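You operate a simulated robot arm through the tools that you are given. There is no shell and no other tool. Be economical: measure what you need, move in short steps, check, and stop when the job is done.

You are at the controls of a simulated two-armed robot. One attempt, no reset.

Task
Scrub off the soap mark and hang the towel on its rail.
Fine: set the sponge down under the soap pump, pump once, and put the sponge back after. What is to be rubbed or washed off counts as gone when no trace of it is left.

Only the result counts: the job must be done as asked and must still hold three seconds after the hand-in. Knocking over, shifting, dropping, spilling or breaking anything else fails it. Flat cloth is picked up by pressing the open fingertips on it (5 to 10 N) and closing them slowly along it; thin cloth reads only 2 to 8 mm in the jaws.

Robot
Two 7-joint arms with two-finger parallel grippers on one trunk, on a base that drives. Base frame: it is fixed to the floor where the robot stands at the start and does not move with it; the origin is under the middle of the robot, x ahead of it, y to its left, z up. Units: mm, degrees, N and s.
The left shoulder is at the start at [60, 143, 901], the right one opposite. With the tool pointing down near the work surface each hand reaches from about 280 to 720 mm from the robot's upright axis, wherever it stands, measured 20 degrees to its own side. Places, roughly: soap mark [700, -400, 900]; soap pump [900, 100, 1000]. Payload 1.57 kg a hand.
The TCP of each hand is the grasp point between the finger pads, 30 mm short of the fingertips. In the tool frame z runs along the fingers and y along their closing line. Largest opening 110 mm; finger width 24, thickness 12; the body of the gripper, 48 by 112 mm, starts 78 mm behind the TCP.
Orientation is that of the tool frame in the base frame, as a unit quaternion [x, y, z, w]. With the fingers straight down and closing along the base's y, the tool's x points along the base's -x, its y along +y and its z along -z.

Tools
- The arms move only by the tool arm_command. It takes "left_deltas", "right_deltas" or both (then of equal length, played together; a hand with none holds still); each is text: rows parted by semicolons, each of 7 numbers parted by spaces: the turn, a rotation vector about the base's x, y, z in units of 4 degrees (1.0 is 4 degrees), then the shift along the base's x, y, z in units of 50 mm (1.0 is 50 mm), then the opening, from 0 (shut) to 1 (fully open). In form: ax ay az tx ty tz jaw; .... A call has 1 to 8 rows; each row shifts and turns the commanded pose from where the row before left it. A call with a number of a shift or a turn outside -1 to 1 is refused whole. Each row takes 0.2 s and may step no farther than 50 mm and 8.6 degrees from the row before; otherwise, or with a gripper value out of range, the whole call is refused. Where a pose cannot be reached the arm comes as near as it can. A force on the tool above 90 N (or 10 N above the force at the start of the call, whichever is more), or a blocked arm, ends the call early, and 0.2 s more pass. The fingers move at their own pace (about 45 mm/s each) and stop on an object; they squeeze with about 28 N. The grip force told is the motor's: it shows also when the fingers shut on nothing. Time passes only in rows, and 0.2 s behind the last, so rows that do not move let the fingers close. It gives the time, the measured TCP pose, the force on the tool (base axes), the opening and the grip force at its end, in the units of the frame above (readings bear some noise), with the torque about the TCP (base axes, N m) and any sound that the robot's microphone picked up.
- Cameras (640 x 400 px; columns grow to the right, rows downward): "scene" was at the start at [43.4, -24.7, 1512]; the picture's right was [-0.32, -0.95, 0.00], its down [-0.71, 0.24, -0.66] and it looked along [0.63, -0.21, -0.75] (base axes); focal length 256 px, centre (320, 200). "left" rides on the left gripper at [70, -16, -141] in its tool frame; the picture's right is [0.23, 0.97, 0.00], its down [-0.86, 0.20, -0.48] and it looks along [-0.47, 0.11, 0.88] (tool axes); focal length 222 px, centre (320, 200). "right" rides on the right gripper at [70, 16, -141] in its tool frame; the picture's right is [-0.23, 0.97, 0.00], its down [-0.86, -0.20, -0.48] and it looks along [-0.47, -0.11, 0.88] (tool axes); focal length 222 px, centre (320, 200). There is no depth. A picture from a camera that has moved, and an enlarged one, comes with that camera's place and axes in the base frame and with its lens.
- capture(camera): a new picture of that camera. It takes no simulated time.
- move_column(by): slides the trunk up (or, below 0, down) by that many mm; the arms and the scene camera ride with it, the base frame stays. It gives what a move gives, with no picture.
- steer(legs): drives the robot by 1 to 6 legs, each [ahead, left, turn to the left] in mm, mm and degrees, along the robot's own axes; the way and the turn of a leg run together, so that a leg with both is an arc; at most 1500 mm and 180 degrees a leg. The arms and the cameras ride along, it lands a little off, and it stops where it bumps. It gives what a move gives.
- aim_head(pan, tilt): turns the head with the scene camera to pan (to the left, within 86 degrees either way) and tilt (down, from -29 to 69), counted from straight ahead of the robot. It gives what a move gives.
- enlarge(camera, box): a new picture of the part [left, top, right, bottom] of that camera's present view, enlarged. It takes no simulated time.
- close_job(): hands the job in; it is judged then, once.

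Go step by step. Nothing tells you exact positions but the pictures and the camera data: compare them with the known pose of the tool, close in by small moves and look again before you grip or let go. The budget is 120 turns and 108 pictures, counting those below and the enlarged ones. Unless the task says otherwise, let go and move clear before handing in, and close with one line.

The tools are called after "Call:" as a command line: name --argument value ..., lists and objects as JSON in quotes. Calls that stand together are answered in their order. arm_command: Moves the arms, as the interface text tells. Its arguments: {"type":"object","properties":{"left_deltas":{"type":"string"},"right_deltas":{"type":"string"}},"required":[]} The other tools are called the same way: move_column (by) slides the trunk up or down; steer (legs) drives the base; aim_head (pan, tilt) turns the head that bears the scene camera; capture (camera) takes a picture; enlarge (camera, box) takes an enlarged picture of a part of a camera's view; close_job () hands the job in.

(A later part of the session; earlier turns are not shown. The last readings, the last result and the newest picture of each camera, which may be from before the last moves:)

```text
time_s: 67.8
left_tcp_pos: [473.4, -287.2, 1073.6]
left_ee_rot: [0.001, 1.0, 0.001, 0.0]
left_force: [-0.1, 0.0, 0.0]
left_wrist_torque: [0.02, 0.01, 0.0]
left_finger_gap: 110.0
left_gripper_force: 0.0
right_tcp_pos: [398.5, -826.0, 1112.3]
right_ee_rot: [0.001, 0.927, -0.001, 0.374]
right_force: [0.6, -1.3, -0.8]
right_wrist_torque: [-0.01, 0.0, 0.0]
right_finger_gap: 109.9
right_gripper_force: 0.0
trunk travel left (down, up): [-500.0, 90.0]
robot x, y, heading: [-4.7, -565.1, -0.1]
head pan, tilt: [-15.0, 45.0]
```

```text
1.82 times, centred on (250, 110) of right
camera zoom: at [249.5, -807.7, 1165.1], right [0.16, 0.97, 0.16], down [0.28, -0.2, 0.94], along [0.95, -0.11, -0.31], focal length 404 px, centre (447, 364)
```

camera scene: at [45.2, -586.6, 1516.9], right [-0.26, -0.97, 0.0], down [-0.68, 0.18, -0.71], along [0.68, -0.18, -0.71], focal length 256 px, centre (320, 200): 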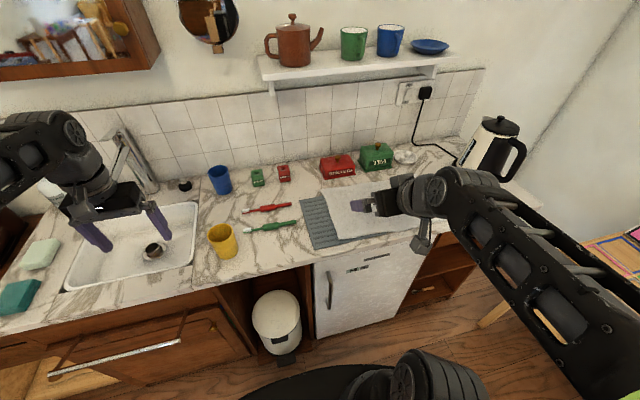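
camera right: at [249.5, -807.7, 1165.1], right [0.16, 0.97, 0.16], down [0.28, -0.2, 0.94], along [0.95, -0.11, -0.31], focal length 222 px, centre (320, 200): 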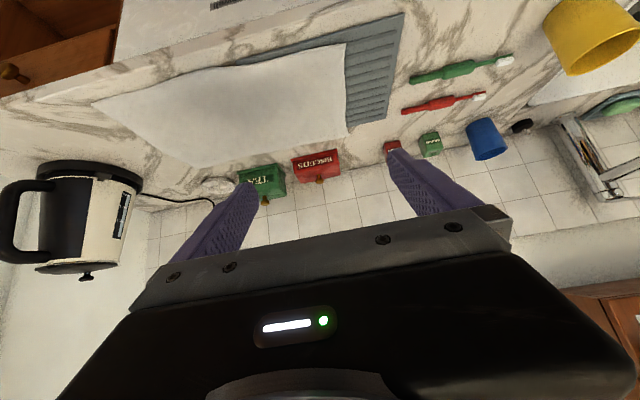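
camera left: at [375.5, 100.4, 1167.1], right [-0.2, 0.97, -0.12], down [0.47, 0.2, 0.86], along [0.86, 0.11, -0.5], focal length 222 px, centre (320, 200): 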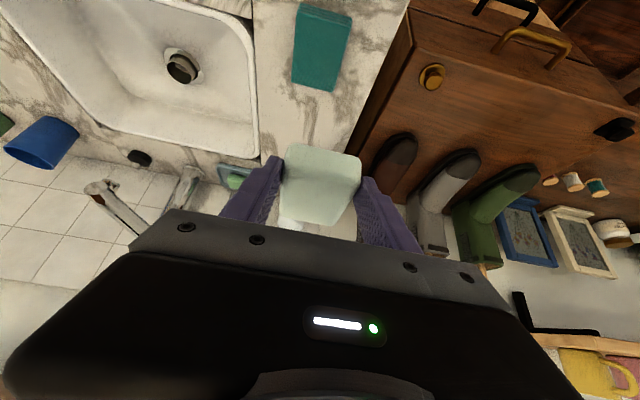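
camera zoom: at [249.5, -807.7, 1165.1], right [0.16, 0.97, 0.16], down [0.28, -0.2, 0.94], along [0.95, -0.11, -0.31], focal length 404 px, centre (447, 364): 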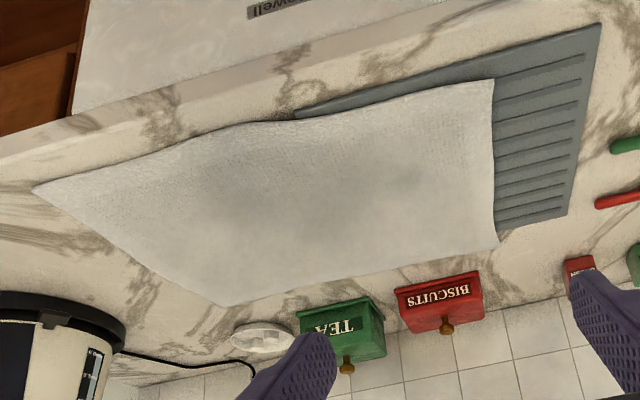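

The white waffle cloth is the towel: about 240 x 390 mm at x 480–720, y −765 to −1155, with its near edge half on the drainer. Plan: pinch the near edge with both hands, lift as a curtain and drape it over the rail. I straighten the right tool and drive further right.

Call:
arm_command --right_deltas "0 1 0 0 0 0 1; 0 1 0 0 0 0 1; 0 1 0 0 0 0 1; 0 1 0 0 0 0 1; 0 1 0 0 0 0 1; 0 1 0 0 0 0 1; 0 1 0 0 0 0 1; 0 1 0 0.1 0 -0.3 1"

Call:
arm_command --right_deltas "0 1 0 0.5 0 -0.3 1; 0 1 0 0.5 0 -0.3 1; 0 1 0 0.5 0 -0.3 1; 0 0 0 0 0 0 1"

Call:
steer --legs '[[0, -385, 0]]'

Call:
aim_head --pan 0 --tilt 55

Call:
capture --camera "scene"

```text
time_s: 69.7
left_tcp_pos: [473.6, -286.0, 1072.9]
left_ee_rot: [0.002, 1.0, 0.001, -0.001]
left_force: [-0.7, 0.3, -0.6]
left_wrist_torque: [0.06, 0.02, -0.02]
left_finger_gap: 110.2
left_gripper_force: 0.1
right_tcp_pos: [405.9, -826.6, 1097.0]
right_ee_rot: [0.001, 0.995, 0.0, 0.104]
right_force: [0.2, 0.9, 0.7]
right_wrist_torque: [-0.02, 0.0, -0.02]
right_finger_gap: 109.9
right_gripper_force: 0.0
trunk travel left (down, up): [-500.0, 90.0]
robot x, y, heading: [-6.2, -564.1, -0.0]
head pan, tilt: [-15.0, 45.0]
```

```text
time_s: 70.7
left_tcp_pos: [473.4, -286.3, 1072.9]
left_ee_rot: [0.001, 1.0, 0.0, 0.0]
left_force: [-0.2, 0.5, 0.5]
left_wrist_torque: [0.01, 0.01, -0.03]
left_finger_gap: 109.6
left_gripper_force: 0.0
right_tcp_pos: [479.0, -826.1, 1052.9]
right_ee_rot: [0.0, 1.0, -0.001, 0.001]
right_force: [-0.2, 0.3, 0.1]
right_wrist_torque: [-0.01, 0.0, 0.01]
right_finger_gap: 109.9
right_gripper_force: 0.1
trunk travel left (down, up): [-500.0, 90.0]
robot x, y, heading: [-0.2, -564.7, -0.2]
head pan, tilt: [-15.0, 45.0]
```

```text
time_s: 73.1
left_tcp_pos: [473.0, -678.6, 1072.7]
left_ee_rot: [0.0, 1.0, 0.001, 0.001]
left_force: [0.4, -0.7, 0.3]
left_wrist_torque: [0.05, 0.0, -0.03]
left_finger_gap: 109.9
left_gripper_force: 0.2
right_tcp_pos: [480.0, -1218.8, 1051.6]
right_ee_rot: [0.001, 1.0, 0.0, 0.001]
right_force: [-0.1, 0.0, -0.8]
right_wrist_torque: [0.03, 0.03, -0.01]
right_finger_gap: 109.9
right_gripper_force: 0.0
trunk travel left (down, up): [-500.0, 90.0]
robot x, y, heading: [-1.7, -956.6, -0.1]
head pan, tilt: [-15.0, 45.0]
```

```text
time_s: 73.9
left_tcp_pos: [474.0, -677.5, 1073.1]
left_ee_rot: [0.0, 1.0, 0.002, 0.0]
left_force: [0.1, -0.3, 0.0]
left_wrist_torque: [0.05, 0.0, 0.01]
left_finger_gap: 109.9
left_gripper_force: 0.2
right_tcp_pos: [478.8, -1219.2, 1051.6]
right_ee_rot: [0.002, 1.0, 0.0, 0.0]
right_force: [-0.8, -0.5, 0.2]
right_wrist_torque: [0.0, -0.03, -0.03]
right_finger_gap: 109.9
right_gripper_force: 0.0
trunk travel left (down, up): [-500.0, 90.0]
robot x, y, heading: [-0.9, -953.2, 0.0]
head pan, tilt: [0.0, 55.0]
```

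```text
44 pictures are left
camera scene: at [38.4, -956.5, 1503.6], right [0.0, -1.0, 0.0], down [-0.82, 0.0, -0.57], along [0.57, 0.0, -0.82], focal length 256 px, centre (320, 200)
```

scene: 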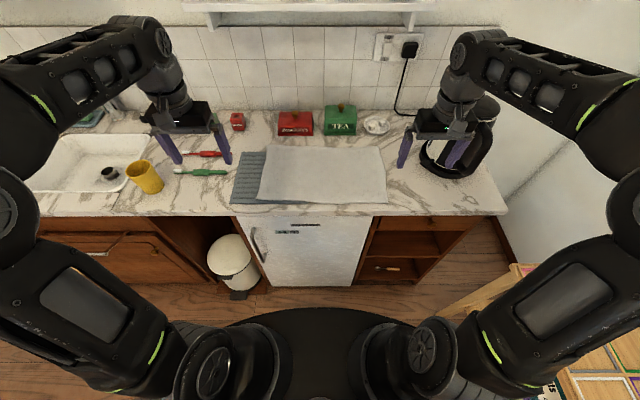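

Towel near edge is at x≈477, y −770 to −1157. I bring the left hand over (497,−840) and the right over (497,−1090), tips about 40 mm above the cloth.

Call:
arm_command --left_deltas "0 0 0 0.12 -0.81 0 1; 0 0 0 0.12 -0.81 0 0.6; 0 0 0 0.12 -0.81 0 0.6; 0 0 0 0.1 -0.81 0 0.6; 0 0 0 0 0 -0.7 0.6; 0 0 0 0 0 -0.7 0.6; 0 0 0 0 0 -0.7 0.6; 0 0 0 0 0 -0.7 0.6" --right_deltas "0 0 0 0.09 0.65 0 1; 0 0 0 0.09 0.65 0 0.6; 0 0 0 0.09 0.65 0 0.6; 0 0 0 0.09 0.65 0 0.6; 0 0 0 0 0 -0.6 0.6; 0 0 0 0 0 -0.6 0.6; 0 0 0 0 0 -0.6 0.6; 0 0 0 0 0 -0.6 0.6"

Call:
capture --camera "left"

Call:
capture --camera "right"

```text
time_s: 75.7
left_tcp_pos: [495.9, -837.6, 931.1]
left_ee_rot: [0.002, 1.0, 0.001, -0.001]
left_force: [-0.2, 0.0, -0.7]
left_wrist_torque: [-0.01, 0.01, -0.04]
left_finger_gap: 65.9
left_gripper_force: 0.1
right_tcp_pos: [494.6, -1088.2, 931.6]
right_ee_rot: [0.0, 1.0, 0.0, 0.001]
right_force: [0.5, 0.2, 0.1]
right_wrist_torque: [0.0, 0.03, 0.01]
right_finger_gap: 65.9
right_gripper_force: 0.1
trunk travel left (down, up): [-500.0, 90.0]
robot x, y, heading: [-5.2, -953.4, -0.3]
head pan, tilt: [0.0, 55.0]
```

```text
43 pictures are left
camera left: at [425.3, -855.1, 1071.4], right [-0.23, 0.97, 0.0], down [0.86, 0.2, 0.48], along [0.47, 0.11, -0.88], focal length 222 px, centre (320, 200)
```

left: 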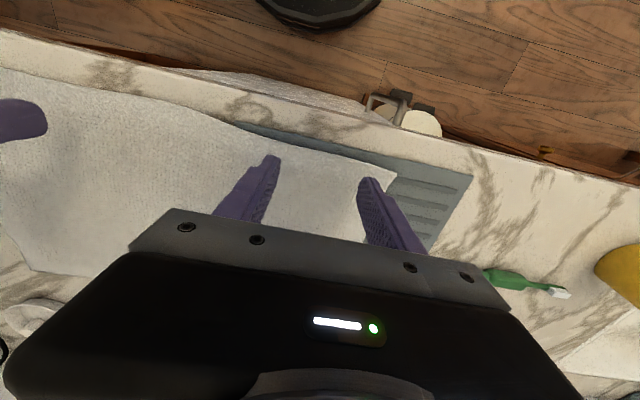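

```text
42 pictures are left
camera right: at [425.0, -1069.9, 1071.7], right [0.23, 0.97, 0.0], down [0.85, -0.2, 0.48], along [0.47, -0.11, -0.88], focal length 222 px, centre (320, 200)
```

right: 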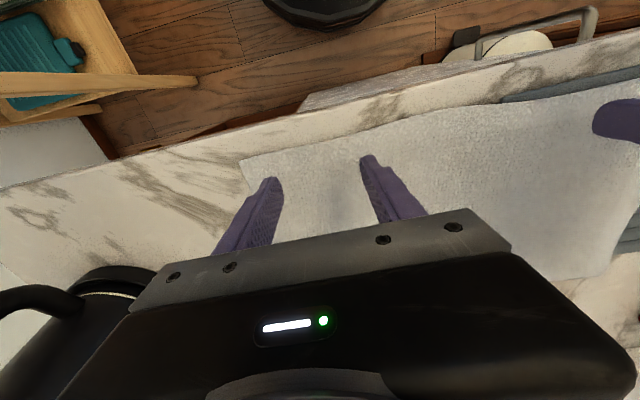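

Both positions look right. I descend with small steps until contact.

Call:
arm_command --left_deltas "0 0 0 0.1 0 -0.3 0.6; 0 0 0 0 0 -0.1 0.6; 0 0 0 0 0 -0.06 0.6; 0 0 0 0 0 -0.06 0.6" --right_deltas "0 0 0 0.1 0 -0.4 0.6; 0 0 0 0 0 -0.2 0.6; 0 0 0 0 0 -0.1 0.6; 0 0 0 0 0 -0.06 0.6"

```text
time_s: 76.7
left_tcp_pos: [500.5, -838.6, 906.4]
left_ee_rot: [0.001, 1.0, 0.002, 0.0]
left_force: [0.2, -0.2, -0.4]
left_wrist_torque: [0.04, -0.03, 0.02]
left_finger_gap: 65.8
left_gripper_force: 0.1
right_tcp_pos: [501.9, -1086.6, 894.8]
right_ee_rot: [0.0, 1.0, 0.0, 0.001]
right_force: [-0.7, 0.3, 4.8]
right_wrist_torque: [0.02, 0.06, 0.0]
right_finger_gap: 65.8
right_gripper_force: 0.1
trunk travel left (down, up): [-500.0, 90.0]
robot x, y, heading: [-4.0, -958.8, -0.2]
head pan, tilt: [0.0, 55.0]
```

Right is at 4.8 N contact. I lower the left further in small steps, and the right slightly.

Call:
arm_command --left_deltas "0 0 0 0 0 -0.05 0.6; 0 0 0 0 0 -0.04 0.6; 0 0 0 0 0 -0.04 0.6" --right_deltas "0 0 0 0 0 -0.02 0.6; 0 0 0 0 0 0 0.6; 0 0 0 0 0 0 0.6"

```text
time_s: 77.5
left_tcp_pos: [500.4, -839.9, 902.2]
left_ee_rot: [0.001, 1.0, 0.0, 0.002]
left_force: [0.4, -0.5, 0.1]
left_wrist_torque: [0.01, 0.02, -0.01]
left_finger_gap: 65.9
left_gripper_force: 0.1
right_tcp_pos: [501.4, -1088.5, 892.6]
right_ee_rot: [0.0, 1.0, 0.0, 0.001]
right_force: [-2.7, 1.6, 12.1]
right_wrist_torque: [0.04, 0.09, 0.0]
right_finger_gap: 66.0
right_gripper_force: 0.0
trunk travel left (down, up): [-500.0, 90.0]
robot x, y, heading: [-1.8, -953.8, -0.3]
head pan, tilt: [0.0, 55.0]
```

Call:
arm_command --left_deltas "0 0 0 0 0 -0.05 0.6; 0 0 0 0 0 -0.05 0.6; 0 0 0 0 0 -0.04 0.6" --right_deltas "0 0 0 0 0 0.01 0.6; 0 0 0 0 0 0 0.6; 0 0 0 0 0 0 0.6"

```text
time_s: 78.3
left_tcp_pos: [501.8, -838.4, 897.3]
left_ee_rot: [0.001, 1.0, 0.0, 0.003]
left_force: [-5.7, 1.6, 34.2]
left_wrist_torque: [0.03, 0.21, -0.03]
left_finger_gap: 65.9
left_gripper_force: 0.0
right_tcp_pos: [500.7, -1088.9, 894.1]
right_ee_rot: [0.001, 1.0, -0.001, 0.0]
right_force: [1.3, 0.7, 2.9]
right_wrist_torque: [0.0, -0.05, -0.02]
right_finger_gap: 66.2
right_gripper_force: 0.2
trunk travel left (down, up): [-500.0, 90.0]
robot x, y, heading: [-3.6, -954.7, 0.0]
head pan, tilt: [0.0, 55.0]
```

Call:
arm_command --left_deltas "0 0 0 0 0 0.036 0.6; 0 0 0 0 0 0 0.6" --right_deltas "0 0 0 0 0 -0.008 0.6; 0 0 0 0 0 0 0.6"

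```text
time_s: 78.9
left_tcp_pos: [499.8, -839.5, 898.2]
left_ee_rot: [0.0, 1.0, -0.001, 0.003]
left_force: [1.0, 1.6, 34.8]
left_wrist_torque: [0.0, -0.02, -0.06]
left_finger_gap: 66.0
left_gripper_force: 0.0
right_tcp_pos: [498.9, -1087.5, 894.2]
right_ee_rot: [0.0, 1.0, 0.0, 0.001]
right_force: [-0.2, 1.1, 6.4]
right_wrist_torque: [-0.01, 0.02, -0.02]
right_finger_gap: 66.0
right_gripper_force: 0.5
trunk travel left (down, up): [-500.0, 90.0]
robot x, y, heading: [-2.8, -961.8, -0.1]
head pan, tilt: [0.0, 55.0]
```

Call:
arm_command --left_deltas "0 0 0 0 0 0.04 0.6; 0 0 0 0 0 0 0.6"

```text
time_s: 79.5
left_tcp_pos: [499.1, -838.3, 898.9]
left_ee_rot: [0.001, 1.0, 0.001, 0.001]
left_force: [6.6, 0.2, 21.6]
left_wrist_torque: [-0.05, -0.22, -0.03]
left_finger_gap: 65.9
left_gripper_force: 0.0
right_tcp_pos: [500.9, -1088.3, 894.1]
right_ee_rot: [0.001, 1.0, 0.0, 0.001]
right_force: [-3.0, 0.6, 11.4]
right_wrist_torque: [-0.03, 0.14, -0.03]
right_finger_gap: 66.0
right_gripper_force: 0.0
trunk travel left (down, up): [-500.0, 90.0]
robot x, y, heading: [-2.5, -956.3, -0.3]
head pan, tilt: [0.0, 55.0]
```

Call:
arm_command --left_deltas "0 0 0 0 0 0.03 0.6; 0 0 0 0 0 0 0.6"

```text
time_s: 80.1
left_tcp_pos: [498.3, -838.8, 899.6]
left_ee_rot: [0.001, 1.0, 0.002, 0.0]
left_force: [7.6, -0.8, 8.4]
left_wrist_torque: [-0.06, -0.24, 0.02]
left_finger_gap: 66.1
left_gripper_force: 0.1
right_tcp_pos: [501.1, -1087.7, 894.4]
right_ee_rot: [0.001, 1.0, -0.001, 0.001]
right_force: [-4.4, 0.6, 15.3]
right_wrist_torque: [-0.02, 0.12, -0.06]
right_finger_gap: 66.0
right_gripper_force: 0.0
trunk travel left (down, up): [-500.0, 90.0]
robot x, y, heading: [0.5, -958.3, -0.2]
head pan, tilt: [0.0, 55.0]
```

Forces are in range (right a bit high, I ease it). Now I close both slowly.

Call:
arm_command --left_deltas "0 0 0 0 0 0 0.55; 0 0 0 0 0 0 0.48; 0 0 0 0 0 0 0.4; 0 0 0 0 0 0 0.32; 0 0 0 0 0 0 0.24; 0 0 0 0 0 0 0.16; 0 0 0 0 0 0 0.08; 0 0 0 0 0 0 0" --right_deltas "0 0 0 0 0 0.012 0.55; 0 0 0 0 0 0 0.48; 0 0 0 0 0 0 0.4; 0 0 0 0 0 0 0.32; 0 0 0 0 0 0 0.24; 0 0 0 0 0 0 0.16; 0 0 0 0 0 0 0.08; 0 0 0 0 0 0 0"

Call:
arm_command --left_deltas "0 0 0 0 0 0 0; 0 0 0 0 0 0 0; 0 0 0 0 0 0 0" --right_deltas "0 0 0 0 0 0 0; 0 0 0 0 0 0 0; 0 0 0 0 0 0 0"

Call:
capture --camera "left"

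Call:
capture --camera "right"

```text
time_s: 81.9
left_tcp_pos: [499.9, -839.9, 899.5]
left_ee_rot: [0.002, 1.0, -0.001, 0.0]
left_force: [-0.4, -12.4, 3.4]
left_wrist_torque: [-0.41, -0.02, -0.04]
left_finger_gap: 5.1
left_gripper_force: 16.8
right_tcp_pos: [500.0, -1086.2, 893.9]
right_ee_rot: [0.0, 1.0, 0.0, 0.002]
right_force: [-0.7, 11.4, 8.0]
right_wrist_torque: [0.34, 0.06, 0.01]
right_finger_gap: 5.3
right_gripper_force: 19.6
trunk travel left (down, up): [-500.0, 90.0]
robot x, y, heading: [-2.6, -954.8, -0.2]
head pan, tilt: [0.0, 55.0]
```

```text
time_s: 82.7
left_tcp_pos: [499.0, -840.5, 899.8]
left_ee_rot: [0.002, 1.0, 0.0, 0.001]
left_force: [-0.3, -19.5, 3.8]
left_wrist_torque: [-0.57, 0.02, -0.13]
left_finger_gap: 5.0
left_gripper_force: 25.1
right_tcp_pos: [501.2, -1087.0, 893.3]
right_ee_rot: [0.0, 1.0, 0.001, 0.0]
right_force: [0.2, 16.6, 7.8]
right_wrist_torque: [0.5, 0.04, 0.0]
right_finger_gap: 5.2
right_gripper_force: 24.5
trunk travel left (down, up): [-500.0, 90.0]
robot x, y, heading: [-2.0, -956.1, 0.2]
head pan, tilt: [0.0, 55.0]
```

```text
41 pictures are left
camera left: at [428.6, -856.1, 1039.7], right [-0.22, 0.97, 0.0], down [0.85, 0.2, 0.48], along [0.47, 0.11, -0.88], focal length 222 px, centre (320, 200)
```

left: 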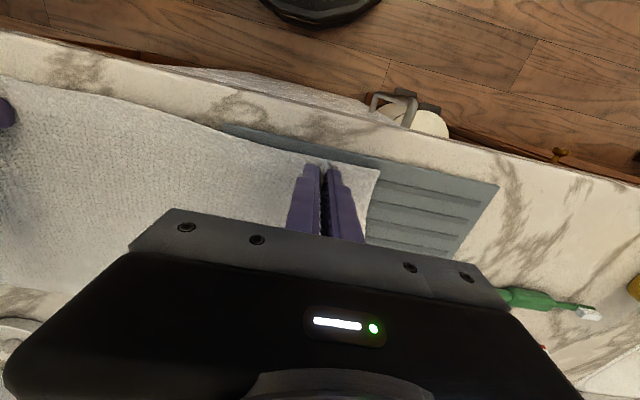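

```text
40 pictures are left
camera right: at [430.7, -1069.8, 1034.4], right [0.23, 0.97, 0.0], down [0.85, -0.2, 0.48], along [0.47, -0.11, -0.88], focal length 222 px, centre (320, 200)
```

right: 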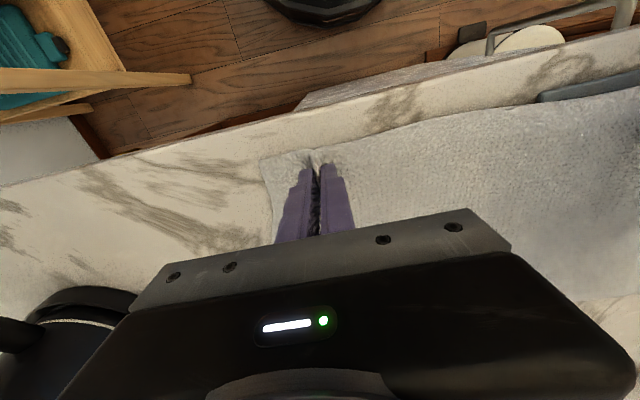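

Both hands hold cloth (5 mm). I bring them slightly together and lift.

Call:
arm_command --left_deltas "0 0 0 0 -0.1 0.2 0; 0 0 0 0 -0.1 0.4 0; 0 0 0 0 -0.1 0.5 0; 0 0 0 0 0 0.5 0; 0 0 0 0 0 0.5 0; 0 0 0 0 0 0.5 0; 0 0 0 0 0 0.5 0; 0 0 0 0 0 0.4 0" --right_deltas "0 0 0 0 0.1 0.2 0; 0 0 0 0 0.1 0.4 0; 0 0 0 0 0.1 0.5 0; 0 0 0 0 0 0.5 0; 0 0 0 0 0 0.5 0; 0 0 0 0 0 0.5 0; 0 0 0 0 0 0.5 0; 0 0 0 0 0 0.5 0"

Call:
capture --camera "scene"

```text
time_s: 84.5
left_tcp_pos: [499.0, -853.6, 1075.3]
left_ee_rot: [0.002, 1.0, 0.002, 0.002]
left_force: [-0.8, 0.7, 0.3]
left_wrist_torque: [0.03, 0.0, -0.01]
left_finger_gap: 4.5
left_gripper_force: 25.0
right_tcp_pos: [499.8, -1070.3, 1076.6]
right_ee_rot: [-0.001, 1.0, 0.0, 0.002]
right_force: [-0.4, -0.2, -0.2]
right_wrist_torque: [-0.07, -0.04, -0.04]
right_finger_gap: 4.6
right_gripper_force: 25.0
trunk travel left (down, up): [-500.0, 90.0]
robot x, y, heading: [-3.3, -955.6, -0.2]
head pan, tilt: [0.0, 55.0]
```

```text
39 pictures are left
camera scene: at [36.8, -955.5, 1503.5], right [0.0, -1.0, 0.0], down [-0.82, 0.0, -0.57], along [0.57, 0.0, -0.82], focal length 256 px, centre (320, 200)
```

scene: 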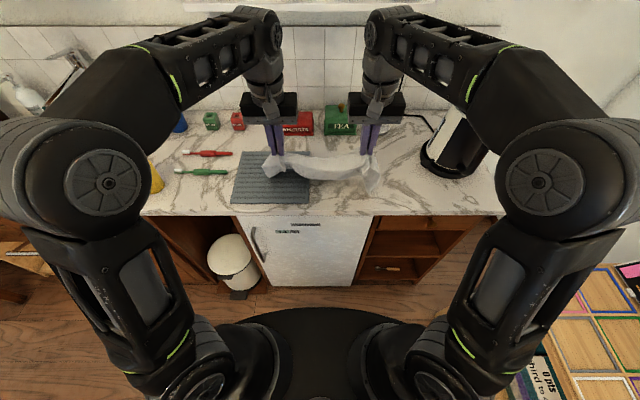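

Curtain held cleanly, drainer unmoved. I raise the trunk, then pull the hands back in front of the counter edge.

Call:
move_column --by 85

Call:
arm_command --left_deltas "0 0 0 -0.4 0 0 0; 0 0 0 -0.4 0 0 0; 0 0 0 -0.4 0 0 0; 0 0 0 -0.4 0 0 0; 0 0 0 -0.4 0 0 0" --right_deltas "0 0 0 -0.4 0 0 0; 0 0 0 -0.4 0 0 0; 0 0 0 -0.4 0 0 0; 0 0 0 -0.4 0 0 0; 0 0 0 -0.4 0 0 0"

Call:
capture --camera "scene"

```text
time_s: 85.7
left_tcp_pos: [499.2, -854.0, 1159.9]
left_ee_rot: [0.001, 1.0, 0.002, 0.001]
left_force: [-0.6, 0.3, -0.8]
left_wrist_torque: [0.04, 0.02, -0.02]
left_finger_gap: 4.2
left_gripper_force: 25.3
right_tcp_pos: [501.0, -1072.5, 1159.0]
right_ee_rot: [0.001, 1.0, -0.001, 0.001]
right_force: [0.5, 0.2, 0.5]
right_wrist_torque: [-0.04, -0.03, 0.0]
right_finger_gap: 4.8
right_gripper_force: 24.3
trunk travel left (down, up): [-585.0, 5.0]
robot x, y, heading: [-5.9, -956.3, -0.1]
head pan, tilt: [0.0, 55.0]
```

```text
time_s: 86.9
left_tcp_pos: [397.8, -853.3, 1160.3]
left_ee_rot: [0.001, 1.0, 0.001, 0.001]
left_force: [-0.6, 0.3, 0.0]
left_wrist_torque: [0.08, -0.01, -0.03]
left_finger_gap: 4.6
left_gripper_force: 24.8
right_tcp_pos: [399.9, -1073.2, 1159.6]
right_ee_rot: [0.001, 1.0, -0.001, 0.002]
right_force: [0.4, -0.4, -0.2]
right_wrist_torque: [-0.05, 0.0, -0.02]
right_finger_gap: 4.5
right_gripper_force: 25.1
trunk travel left (down, up): [-585.0, 5.0]
robot x, y, heading: [-1.9, -958.8, -0.2]
head pan, tilt: [0.0, 55.0]
```

```text
38 pictures are left
camera scene: at [36.9, -956.4, 1588.6], right [0.0, -1.0, 0.0], down [-0.82, 0.0, -0.57], along [0.57, 0.0, -0.82], focal length 256 px, centre (320, 200)
```

scene: 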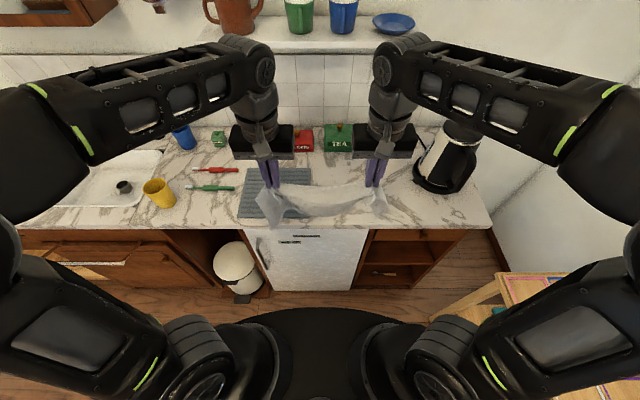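

Now back up 60 mm and drive left to stand in front of the rail (centre y≈−100).

Call:
steer --legs '[[-60, 0, 0], [0, 855, 0]]'

Call:
capture --camera "scene"

```text
time_s: 92.0
left_tcp_pos: [340.2, 8.6, 1159.5]
left_ee_rot: [-0.001, 1.0, 0.001, 0.001]
left_force: [-0.1, 0.3, -0.3]
left_wrist_torque: [0.03, 0.0, -0.06]
left_finger_gap: 4.5
left_gripper_force: 24.1
right_tcp_pos: [343.8, -211.5, 1159.7]
right_ee_rot: [-0.001, 1.0, -0.002, 0.0]
right_force: [0.2, 0.7, 0.7]
right_wrist_torque: [-0.06, 0.02, -0.02]
right_finger_gap: 4.3
right_gripper_force: 24.7
trunk travel left (down, up): [-585.0, 5.0]
robot x, y, heading: [-64.7, -99.5, 0.1]
head pan, tilt: [0.0, 55.0]
```

```text
37 pictures are left
camera scene: at [-20.5, -96.1, 1588.5], right [0.0, -1.0, 0.0], down [-0.82, 0.0, -0.57], along [0.57, 0.0, -0.82], focal length 256 px, centre (320, 200)
```

scene: 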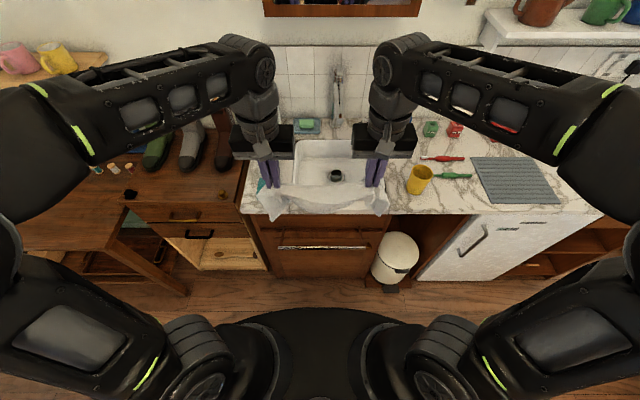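

I zoom on the rail from here to locate it.

Call:
enlarge --camera "scene" --box '[240, 190, 400, 300]'

```text
3.64 times, centred on (320, 245) of scene
camera zoom: at [-20.5, -96.1, 1588.5], right [0.0, -1.0, 0.0], down [-0.82, 0.0, -0.57], along [0.57, 0.0, -0.82], focal length 931 px, centre (320, 36)
```

zoom: 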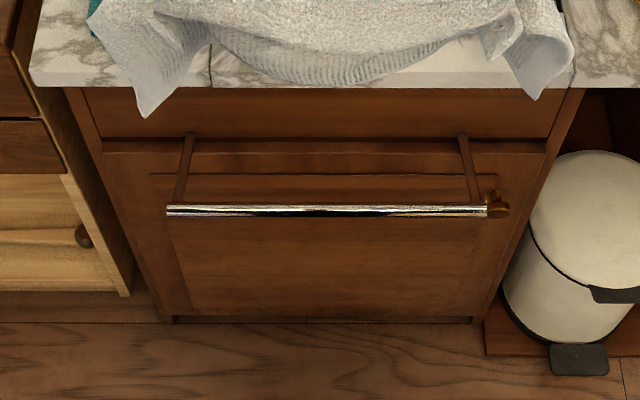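

Depth of the bar is ambiguous from one view; I back off 200 mm for parallax.

Call:
steer --legs '[[-200, 0, 0]]'

Call:
aim_head --pan 0 --tilt 50

Call:
enlarge --camera "scene" --box '[230, 140, 410, 260]'

```text
time_s: 93.6
left_tcp_pos: [139.5, 8.0, 1159.5]
left_ee_rot: [0.0, 1.0, 0.001, 0.002]
left_force: [-0.8, -0.3, -0.1]
left_wrist_torque: [0.08, -0.02, -0.01]
left_finger_gap: 4.5
left_gripper_force: 24.7
right_tcp_pos: [144.3, -212.4, 1161.6]
right_ee_rot: [-0.001, 1.0, -0.001, 0.001]
right_force: [-0.1, -1.1, 0.5]
right_wrist_torque: [-0.02, -0.01, -0.03]
right_finger_gap: 4.4
right_gripper_force: 25.7
trunk travel left (down, up): [-585.0, 5.0]
robot x, y, heading: [-257.8, -96.5, -0.2]
head pan, tilt: [0.0, 55.0]
```

```text
time_s: 94.2
left_tcp_pos: [142.8, 7.4, 1159.0]
left_ee_rot: [0.0, 1.0, 0.001, 0.001]
left_force: [0.3, 0.1, -1.6]
left_wrist_torque: [0.03, 0.03, 0.01]
left_finger_gap: 4.5
left_gripper_force: 25.7
right_tcp_pos: [145.0, -213.6, 1159.9]
right_ee_rot: [0.0, 1.0, -0.001, 0.001]
right_force: [0.0, -0.2, -0.4]
right_wrist_torque: [-0.04, 0.05, -0.02]
right_finger_gap: 4.6
right_gripper_force: 24.9
trunk travel left (down, up): [-585.0, 5.0]
robot x, y, heading: [-258.4, -96.6, 0.1]
head pan, tilt: [0.0, 50.0]
```

```text
3.33 times, centred on (320, 200) of scene
camera zoom: at [-213.9, -96.9, 1595.0], right [0.0, -1.0, 0.0], down [-0.77, 0.0, -0.64], along [0.64, 0.0, -0.77], focal length 854 px, centre (320, 200)
```

zoom: 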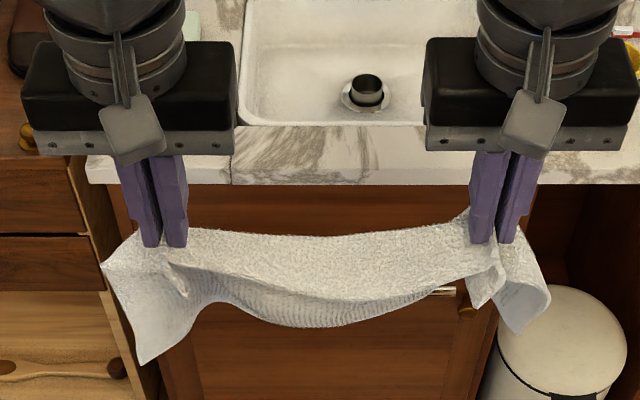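

Triangulation gives the bar at x≈372, z≈723, y from about 44 to −251 between brackets; gap to the counter edge (x≈451) is ~79 mm. Plan: lower the tail into that gap behind the bar, then bring the held edge forward over the bar and down in front. I drive ahead and set the hands over the gap.

Call:
steer --legs '[[222, 0, 0]]'

Call:
aim_head --pan 0 --tilt 62

Call:
capture --camera "left"

Call:
enlarge --camera "scene" --box '[220, 120, 420, 280]'

```text
time_s: 96.0
left_tcp_pos: [364.9, 5.6, 1159.4]
left_ee_rot: [0.001, 1.0, 0.001, 0.0]
left_force: [0.0, 0.0, -0.5]
left_wrist_torque: [0.05, 0.02, -0.04]
left_finger_gap: 4.5
left_gripper_force: 25.3
right_tcp_pos: [367.6, -214.6, 1159.1]
right_ee_rot: [0.001, 1.0, -0.001, 0.001]
right_force: [0.8, 0.0, -0.5]
right_wrist_torque: [-0.01, 0.05, 0.0]
right_finger_gap: 4.6
right_gripper_force: 25.0
trunk travel left (down, up): [-585.0, 5.0]
robot x, y, heading: [-42.2, -94.5, -0.0]
head pan, tilt: [0.0, 50.0]
```

```text
time_s: 96.7
left_tcp_pos: [366.0, 6.4, 1159.1]
left_ee_rot: [0.001, 1.0, 0.0, 0.0]
left_force: [0.3, 0.0, -0.8]
left_wrist_torque: [0.03, 0.01, -0.04]
left_finger_gap: 4.3
left_gripper_force: 24.9
right_tcp_pos: [365.8, -213.6, 1161.0]
right_ee_rot: [0.001, 1.0, -0.001, 0.001]
right_force: [0.0, 0.6, -0.6]
right_wrist_torque: [-0.02, 0.0, -0.03]
right_finger_gap: 4.4
right_gripper_force: 24.4
trunk travel left (down, up): [-585.0, 5.0]
robot x, y, heading: [-34.8, -99.9, -0.0]
head pan, tilt: [0.0, 62.0]
```

```text
34 pictures are left
camera left: at [293.4, -9.6, 1299.5], right [-0.23, 0.97, 0.0], down [0.85, 0.2, 0.48], along [0.47, 0.11, -0.88], focal length 222 px, centre (320, 200)
```

left: 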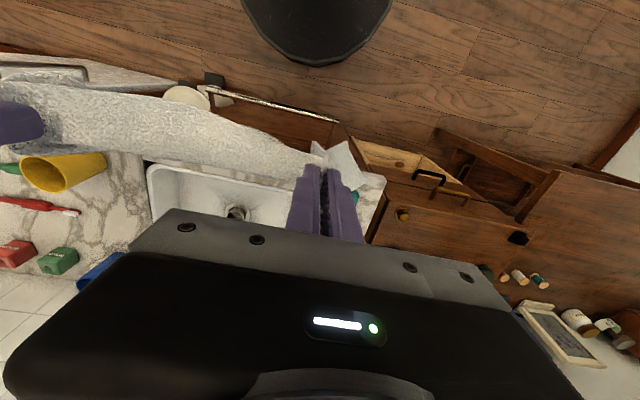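

```text
2.50 times, centred on (320, 200) of scene
camera zoom: at [-4.7, -97.2, 1580.2], right [0.0, -1.0, 0.0], down [-0.88, 0.0, -0.47], along [0.47, 0.0, -0.88], focal length 640 px, centre (320, 200)
```

zoom: 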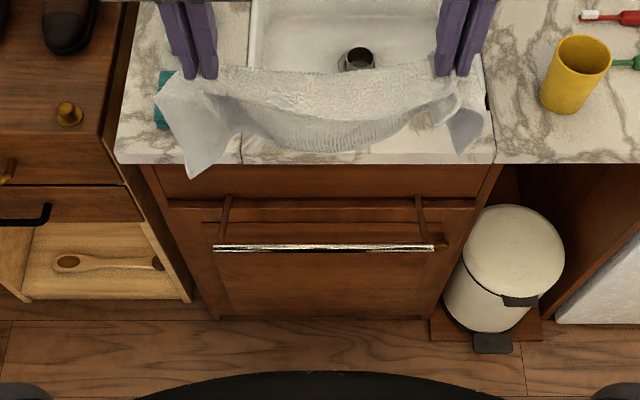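

Bar position confirmed. I move the hands to x≈408 and lower the trunk 170 mm so the tail comes just above the bar, then look.

Call:
arm_command --left_deltas "0 0 0 0.3 -0.1 0 0; 0 0 0 0.3 -0.1 0 0; 0 0 0 0.24 0 0 0; 0 0 0 0 0 0 0" --right_deltas "0 0 0 0.3 0.1 0 0; 0 0 0 0.3 0.1 0 0; 0 0 0 0.24 0 0 0; 0 0 0 0 0 0 0"

Call:
move_column --by -170

Call:
capture --camera "scene"

Call:
capture --camera "left"

```text
time_s: 97.7
left_tcp_pos: [404.8, -4.3, 1159.7]
left_ee_rot: [0.001, 1.0, 0.001, 0.0]
left_force: [0.7, -0.1, -0.7]
left_wrist_torque: [0.05, -0.01, -0.01]
left_finger_gap: 4.4
left_gripper_force: 24.9
right_tcp_pos: [407.8, -204.5, 1159.6]
right_ee_rot: [0.001, 1.0, -0.001, 0.003]
right_force: [0.7, 0.8, -0.2]
right_wrist_torque: [-0.04, 0.03, 0.01]
right_finger_gap: 4.5
right_gripper_force: 24.8
trunk travel left (down, up): [-585.0, 5.0]
robot x, y, heading: [-36.9, -101.3, -0.4]
head pan, tilt: [0.0, 62.0]
```

```text
time_s: 99.6
left_tcp_pos: [404.4, -5.3, 989.0]
left_ee_rot: [0.0, 1.0, 0.001, 0.002]
left_force: [-0.3, 0.7, -0.2]
left_wrist_torque: [0.06, 0.04, -0.04]
left_finger_gap: 4.6
left_gripper_force: 25.5
right_tcp_pos: [409.4, -203.8, 989.4]
right_ee_rot: [0.001, 1.0, -0.001, 0.0]
right_force: [-0.3, -0.5, 0.2]
right_wrist_torque: [-0.05, 0.0, 0.03]
right_finger_gap: 4.7
right_gripper_force: 24.8
trunk travel left (down, up): [-415.0, 175.0]
robot x, y, heading: [-37.1, -95.8, -0.3]
head pan, tilt: [0.0, 62.0]
```

```text
32 pictures are left
camera scene: at [-4.6, -97.1, 1410.2], right [0.0, -1.0, 0.0], down [-0.88, 0.0, -0.47], along [0.47, 0.0, -0.88], focal length 256 px, centre (320, 200)
```

scene: 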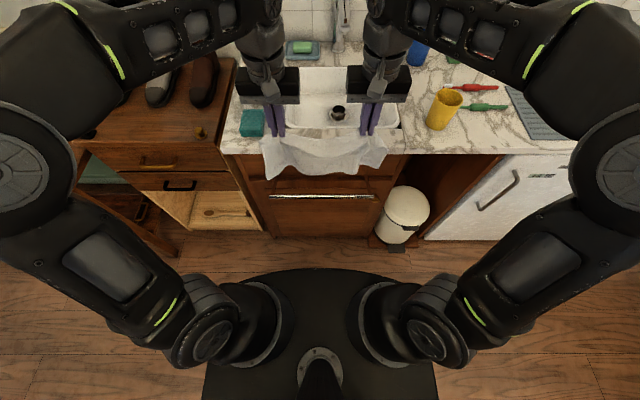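

```text
31 pictures are left
camera left: at [334.6, -20.6, 1129.4], right [-0.23, 0.97, 0.0], down [0.85, 0.2, 0.48], along [0.47, 0.11, -0.88], focal length 222 px, centre (320, 200)
```

left: 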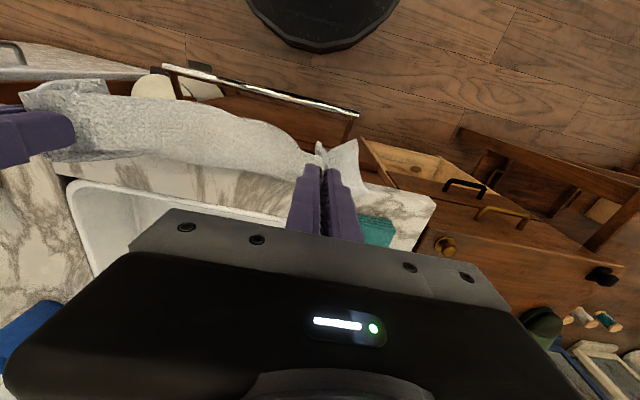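

Call:
enlarge --camera "scene" --box '[230, 90, 420, 230]'

Call:
enlarge --camera "left" --box '[0, 40, 400, 260]'

```text
2.86 times, centred on (325, 160) of scene
camera zoom: at [-4.6, -97.1, 1410.2], right [0.0, -1.0, 0.0], down [-0.88, 0.0, -0.47], along [0.47, 0.0, -0.88], focal length 732 px, centre (306, 314)
```

zoom: 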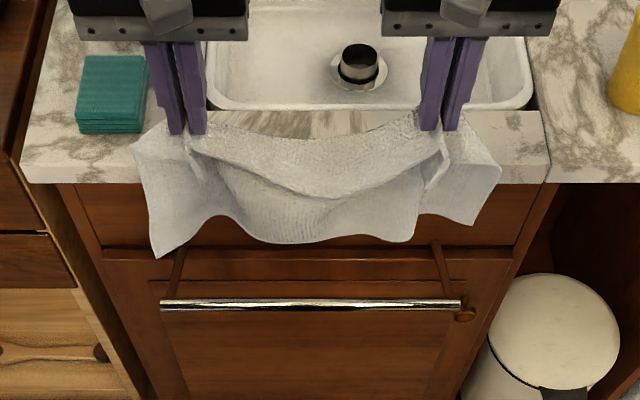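

```text
1.60 times, centred on (200, 150) of left
camera zoom: at [334.6, -20.6, 1129.4], right [-0.23, 0.97, 0.0], down [0.85, 0.2, 0.48], along [0.47, 0.11, -0.88], focal length 355 px, centre (512, 280)
```

zoom: 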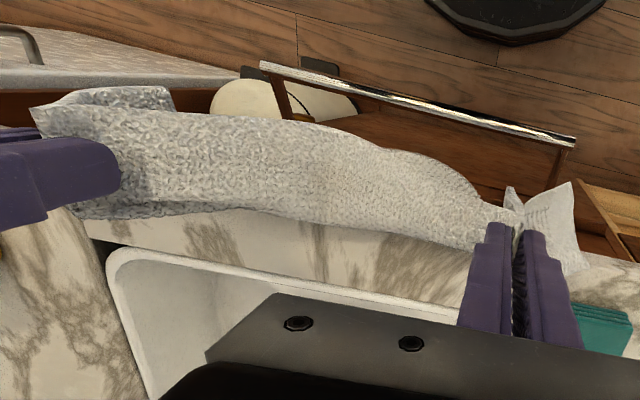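

The hem hangs inside the gap between bar and counter. I lower another 120 mm.

Call:
move_column --by -60

Call:
move_column --by -60

Call:
enlarge --camera "scene" --box '[230, 90, 420, 230]'

Call:
enlarge --camera "left" --box '[0, 0, 400, 260]'

```text
time_s: 100.6
left_tcp_pos: [406.2, -3.9, 929.2]
left_ee_rot: [0.0, 1.0, 0.001, 0.001]
left_force: [0.3, 0.8, -0.5]
left_wrist_torque: [0.0, -0.03, -0.02]
left_finger_gap: 4.3
left_gripper_force: 25.5
right_tcp_pos: [409.1, -203.6, 930.9]
right_ee_rot: [0.001, 1.0, -0.001, 0.002]
right_force: [0.5, 0.5, -0.4]
right_wrist_torque: [-0.01, -0.02, -0.02]
right_finger_gap: 4.5
right_gripper_force: 24.8
trunk travel left (down, up): [-355.0, 235.0]
robot x, y, heading: [-43.2, -97.5, 0.1]
head pan, tilt: [0.0, 62.0]
```

```text
time_s: 101.6
left_tcp_pos: [405.8, -3.0, 868.1]
left_ee_rot: [0.0, 1.0, 0.001, 0.002]
left_force: [-0.7, 0.3, -0.1]
left_wrist_torque: [0.04, -0.03, -0.03]
left_finger_gap: 4.1
left_gripper_force: 24.7
right_tcp_pos: [408.3, -204.3, 870.1]
right_ee_rot: [0.001, 1.0, 0.0, 0.002]
right_force: [0.3, 0.3, -0.4]
right_wrist_torque: [-0.04, 0.04, -0.01]
right_finger_gap: 4.4
right_gripper_force: 25.3
trunk travel left (down, up): [-295.0, 295.0]
robot x, y, heading: [-38.6, -99.8, -0.1]
head pan, tilt: [0.0, 62.0]
```

```text
2.86 times, centred on (325, 160) of scene
camera zoom: at [-4.7, -97.1, 1290.2], right [0.0, -1.0, 0.0], down [-0.88, 0.0, -0.47], along [0.47, 0.0, -0.88], focal length 732 px, centre (306, 314)
```

zoom: 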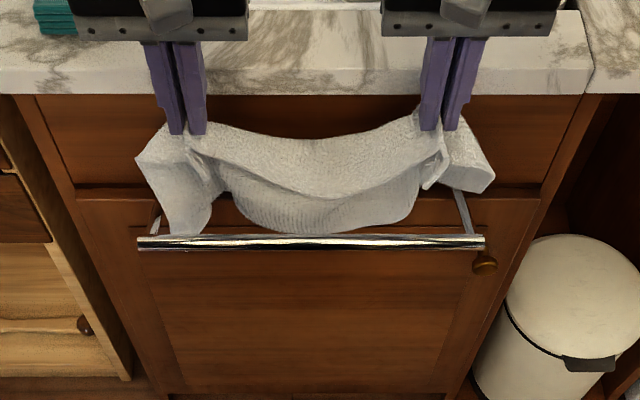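

```text
1.54 times, centred on (200, 130) of left
camera zoom: at [334.6, -20.6, 1009.4], right [-0.23, 0.97, 0.0], down [0.85, 0.2, 0.48], along [0.47, 0.11, -0.88], focal length 342 px, centre (505, 308)
```

zoom: 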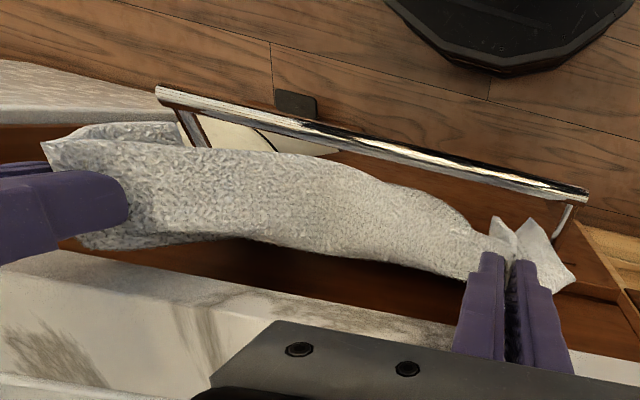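

The tail is behind the bar. I lower 40 mm more, then swing both hands forward over the bar and down in front.

Call:
move_column --by -40

Call:
arm_command --left_deltas "0 0 0 -0.4 0 0.06 0; 0 0 0 -0.4 0 0.06 0; 0 0 0 -0.4 0 0 0; 0 0 0 -0.4 0 -0.2 0; 0 0 0 -0.4 0 -0.3 0; 0 0 0 -0.2 0 -0.5 0; 0 0 0 0 0 -0.5 0; 0 0 0 0 0 0 0" --right_deltas "0 0 0 -0.4 0 0.06 0; 0 0 0 -0.4 0 0.06 0; 0 0 0 -0.4 0 0 0; 0 0 0 -0.4 0 -0.2 0; 0 0 0 -0.4 0 -0.3 0; 0 0 0 -0.2 0 -0.5 0; 0 0 0 0 0 -0.5 0; 0 0 0 0 0 0 0"

Call:
enlarge --camera "scene" --box '[230, 90, 420, 230]'

Call:
enlarge --camera "left" --box '[0, 0, 400, 260]'

```text
time_s: 102.4
left_tcp_pos: [404.7, -3.3, 828.9]
left_ee_rot: [0.001, 1.0, 0.001, 0.0]
left_force: [-0.1, 0.0, 0.3]
left_wrist_torque: [0.04, 0.04, -0.03]
left_finger_gap: 4.3
left_gripper_force: 25.2
right_tcp_pos: [407.0, -204.5, 831.1]
right_ee_rot: [0.001, 1.0, -0.001, 0.002]
right_force: [-1.0, 0.1, 0.2]
right_wrist_torque: [-0.01, 0.0, -0.02]
right_finger_gap: 4.8
right_gripper_force: 24.9
trunk travel left (down, up): [-255.0, 335.0]
robot x, y, heading: [-37.5, -96.5, -0.2]
head pan, tilt: [0.0, 62.0]
```

```text
time_s: 104.2
left_tcp_pos: [294.8, -5.4, 760.3]
left_ee_rot: [0.002, 1.0, 0.0, 0.001]
left_force: [0.1, 0.3, -0.6]
left_wrist_torque: [0.04, 0.05, -0.03]
left_finger_gap: 4.2
left_gripper_force: 24.9
right_tcp_pos: [297.9, -205.1, 759.4]
right_ee_rot: [0.0, 1.0, -0.001, 0.002]
right_force: [0.0, 0.1, 1.5]
right_wrist_torque: [0.0, 0.0, -0.01]
right_finger_gap: 4.8
right_gripper_force: 24.8
trunk travel left (down, up): [-255.0, 335.0]
robot x, y, heading: [-37.8, -98.5, -0.0]
head pan, tilt: [0.0, 62.0]
```

```text
2.86 times, centred on (325, 160) of scene
camera zoom: at [-4.4, -97.2, 1250.2], right [0.0, -1.0, 0.0], down [-0.88, 0.0, -0.47], along [0.47, 0.0, -0.88], focal length 732 px, centre (306, 314)
```

zoom: 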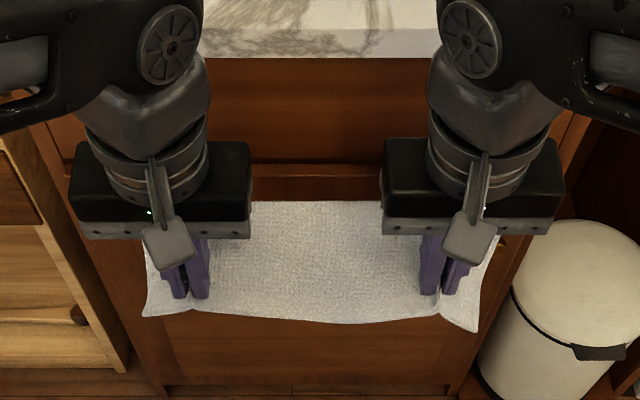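

```text
1.54 times, centred on (200, 130) of left
camera zoom: at [223.9, -21.5, 901.1], right [-0.23, 0.97, 0.0], down [0.85, 0.2, 0.48], along [0.47, 0.11, -0.88], focal length 342 px, centre (505, 308)
```

zoom: 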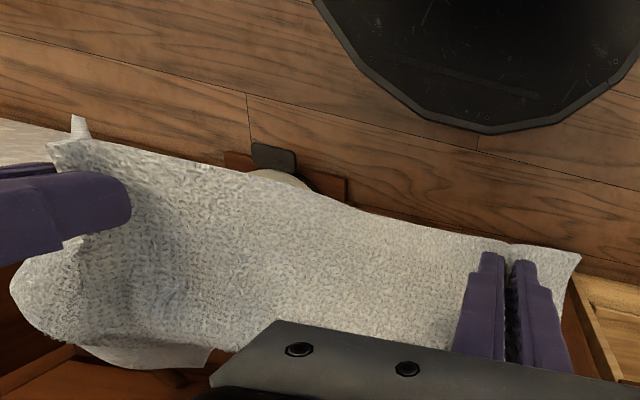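

The cloth lies flat over the bar. I continue down in front (60 mm lower, slightly inward).

Call:
arm_command --left_deltas "0 0 0 0.1 0 -0.4 0; 0 0 0 0.2 0 -0.4 0; 0 0 0 0.3 0 -0.3 0; 0 0 0 0.2 0 -0.2 0; 0 0 0 0 0 0 0" --right_deltas "0 0 0 0.1 0 -0.4 0; 0 0 0 0.2 0 -0.4 0; 0 0 0 0.3 0 -0.3 0; 0 0 0 0.2 0 -0.2 0; 0 0 0 0 0 0 0"

Call:
capture --camera "scene"

Call:
capture --camera "left"

```text
time_s: 105.4
left_tcp_pos: [335.2, -4.6, 695.5]
left_ee_rot: [0.001, 1.0, 0.001, 0.001]
left_force: [-0.6, 0.2, 0.8]
left_wrist_torque: [0.05, 0.01, -0.02]
left_finger_gap: 4.5
left_gripper_force: 25.1
right_tcp_pos: [339.1, -204.4, 695.9]
right_ee_rot: [0.001, 1.0, -0.001, 0.001]
right_force: [-0.4, 0.3, 0.5]
right_wrist_torque: [-0.04, 0.0, 0.02]
right_finger_gap: 4.4
right_gripper_force: 25.2
trunk travel left (down, up): [-255.0, 335.0]
robot x, y, heading: [-35.2, -95.6, -0.2]
head pan, tilt: [0.0, 62.0]
```

```text
24 pictures are left
camera scene: at [-4.4, -97.2, 1250.2], right [0.0, -1.0, 0.0], down [-0.88, 0.0, -0.47], along [0.47, 0.0, -0.88], focal length 256 px, centre (320, 200)
```

scene: 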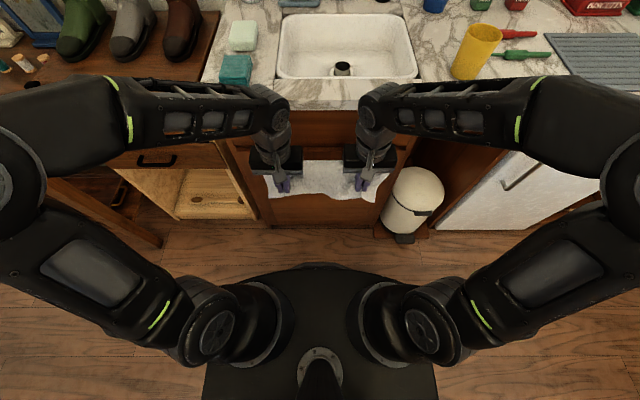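

```text
23 pictures are left
camera left: at [264.6, -20.9, 835.3], right [-0.23, 0.97, 0.0], down [0.85, 0.2, 0.48], along [0.47, 0.11, -0.88], focal length 222 px, centre (320, 200)
```

left: 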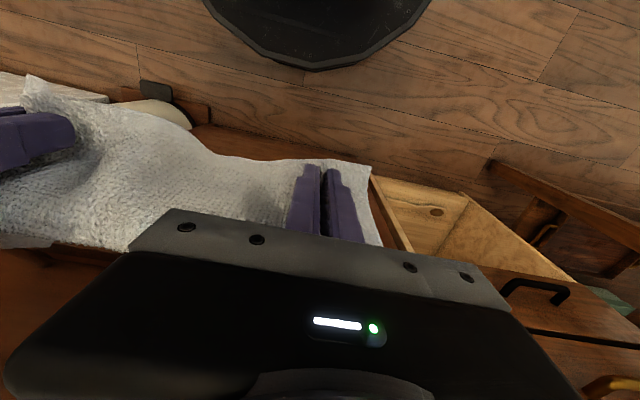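

Front and back are close to even; I draw the front 20 mm lower and then open the hands gently.

Call:
arm_command --left_deltas "0 0 0 0 0 -0.2 0; 0 0 0 0 0 -0.2 0; 0 0 0 0 0 0 0.05; 0 0 0 0 0 0 0.1; 0 0 0 0 0 0 0.2; 0 0 0 0 0 0 0.3; 0 0 0 0 0 0 0.3" --right_deltas "0 0 0 0 0 -0.2 0; 0 0 0 0 0 -0.2 0; 0 0 0 0 0 0 0.05; 0 0 0 0 0 0 0.1; 0 0 0 0 0 0 0.2; 0 0 0 0 0 0 0.3; 0 0 0 0 0 0 0.3"

Call:
capture --camera "left"

Call:
capture --camera "right"

```text
time_s: 107.0
left_tcp_pos: [335.3, -4.2, 674.8]
left_ee_rot: [0.0, 1.0, 0.001, 0.001]
left_force: [-0.3, -0.7, -0.6]
left_wrist_torque: [0.0, -0.01, 0.02]
left_finger_gap: 33.1
left_gripper_force: 0.1
right_tcp_pos: [338.7, -203.8, 675.0]
right_ee_rot: [0.001, 1.0, -0.001, 0.001]
right_force: [-1.0, -0.6, -1.2]
right_wrist_torque: [-0.01, 0.03, 0.03]
right_finger_gap: 32.9
right_gripper_force: 0.1
trunk travel left (down, up): [-255.0, 335.0]
robot x, y, heading: [-36.3, -96.6, -0.1]
head pan, tilt: [0.0, 62.0]
```

```text
22 pictures are left
camera left: at [264.6, -20.8, 815.6], right [-0.23, 0.97, 0.0], down [0.85, 0.2, 0.48], along [0.47, 0.11, -0.88], focal length 222 px, centre (320, 200)
```

left: 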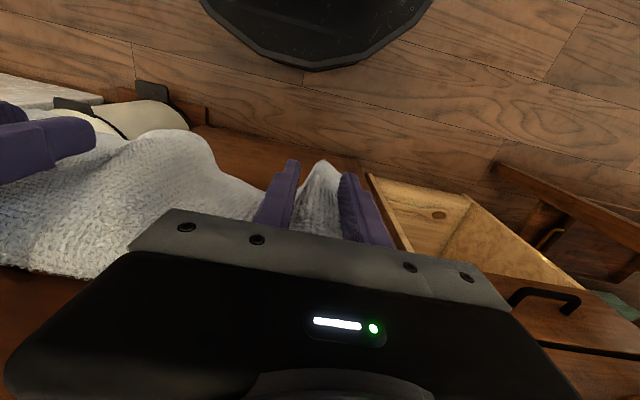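

```text
21 pictures are left
camera right: at [268.0, -186.3, 816.5], right [0.23, 0.97, 0.0], down [0.85, -0.2, 0.48], along [0.47, -0.11, -0.88], focal length 222 px, centre (320, 200)
```

right: 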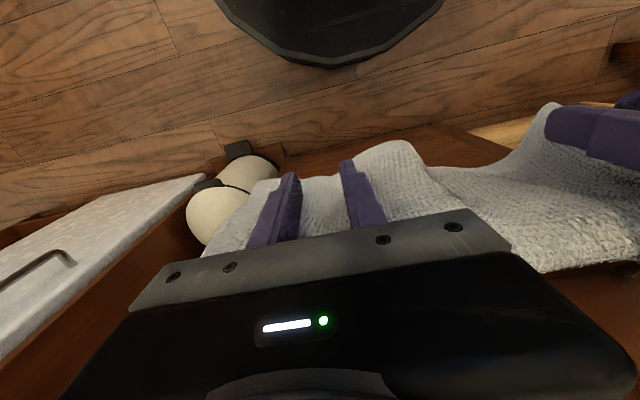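

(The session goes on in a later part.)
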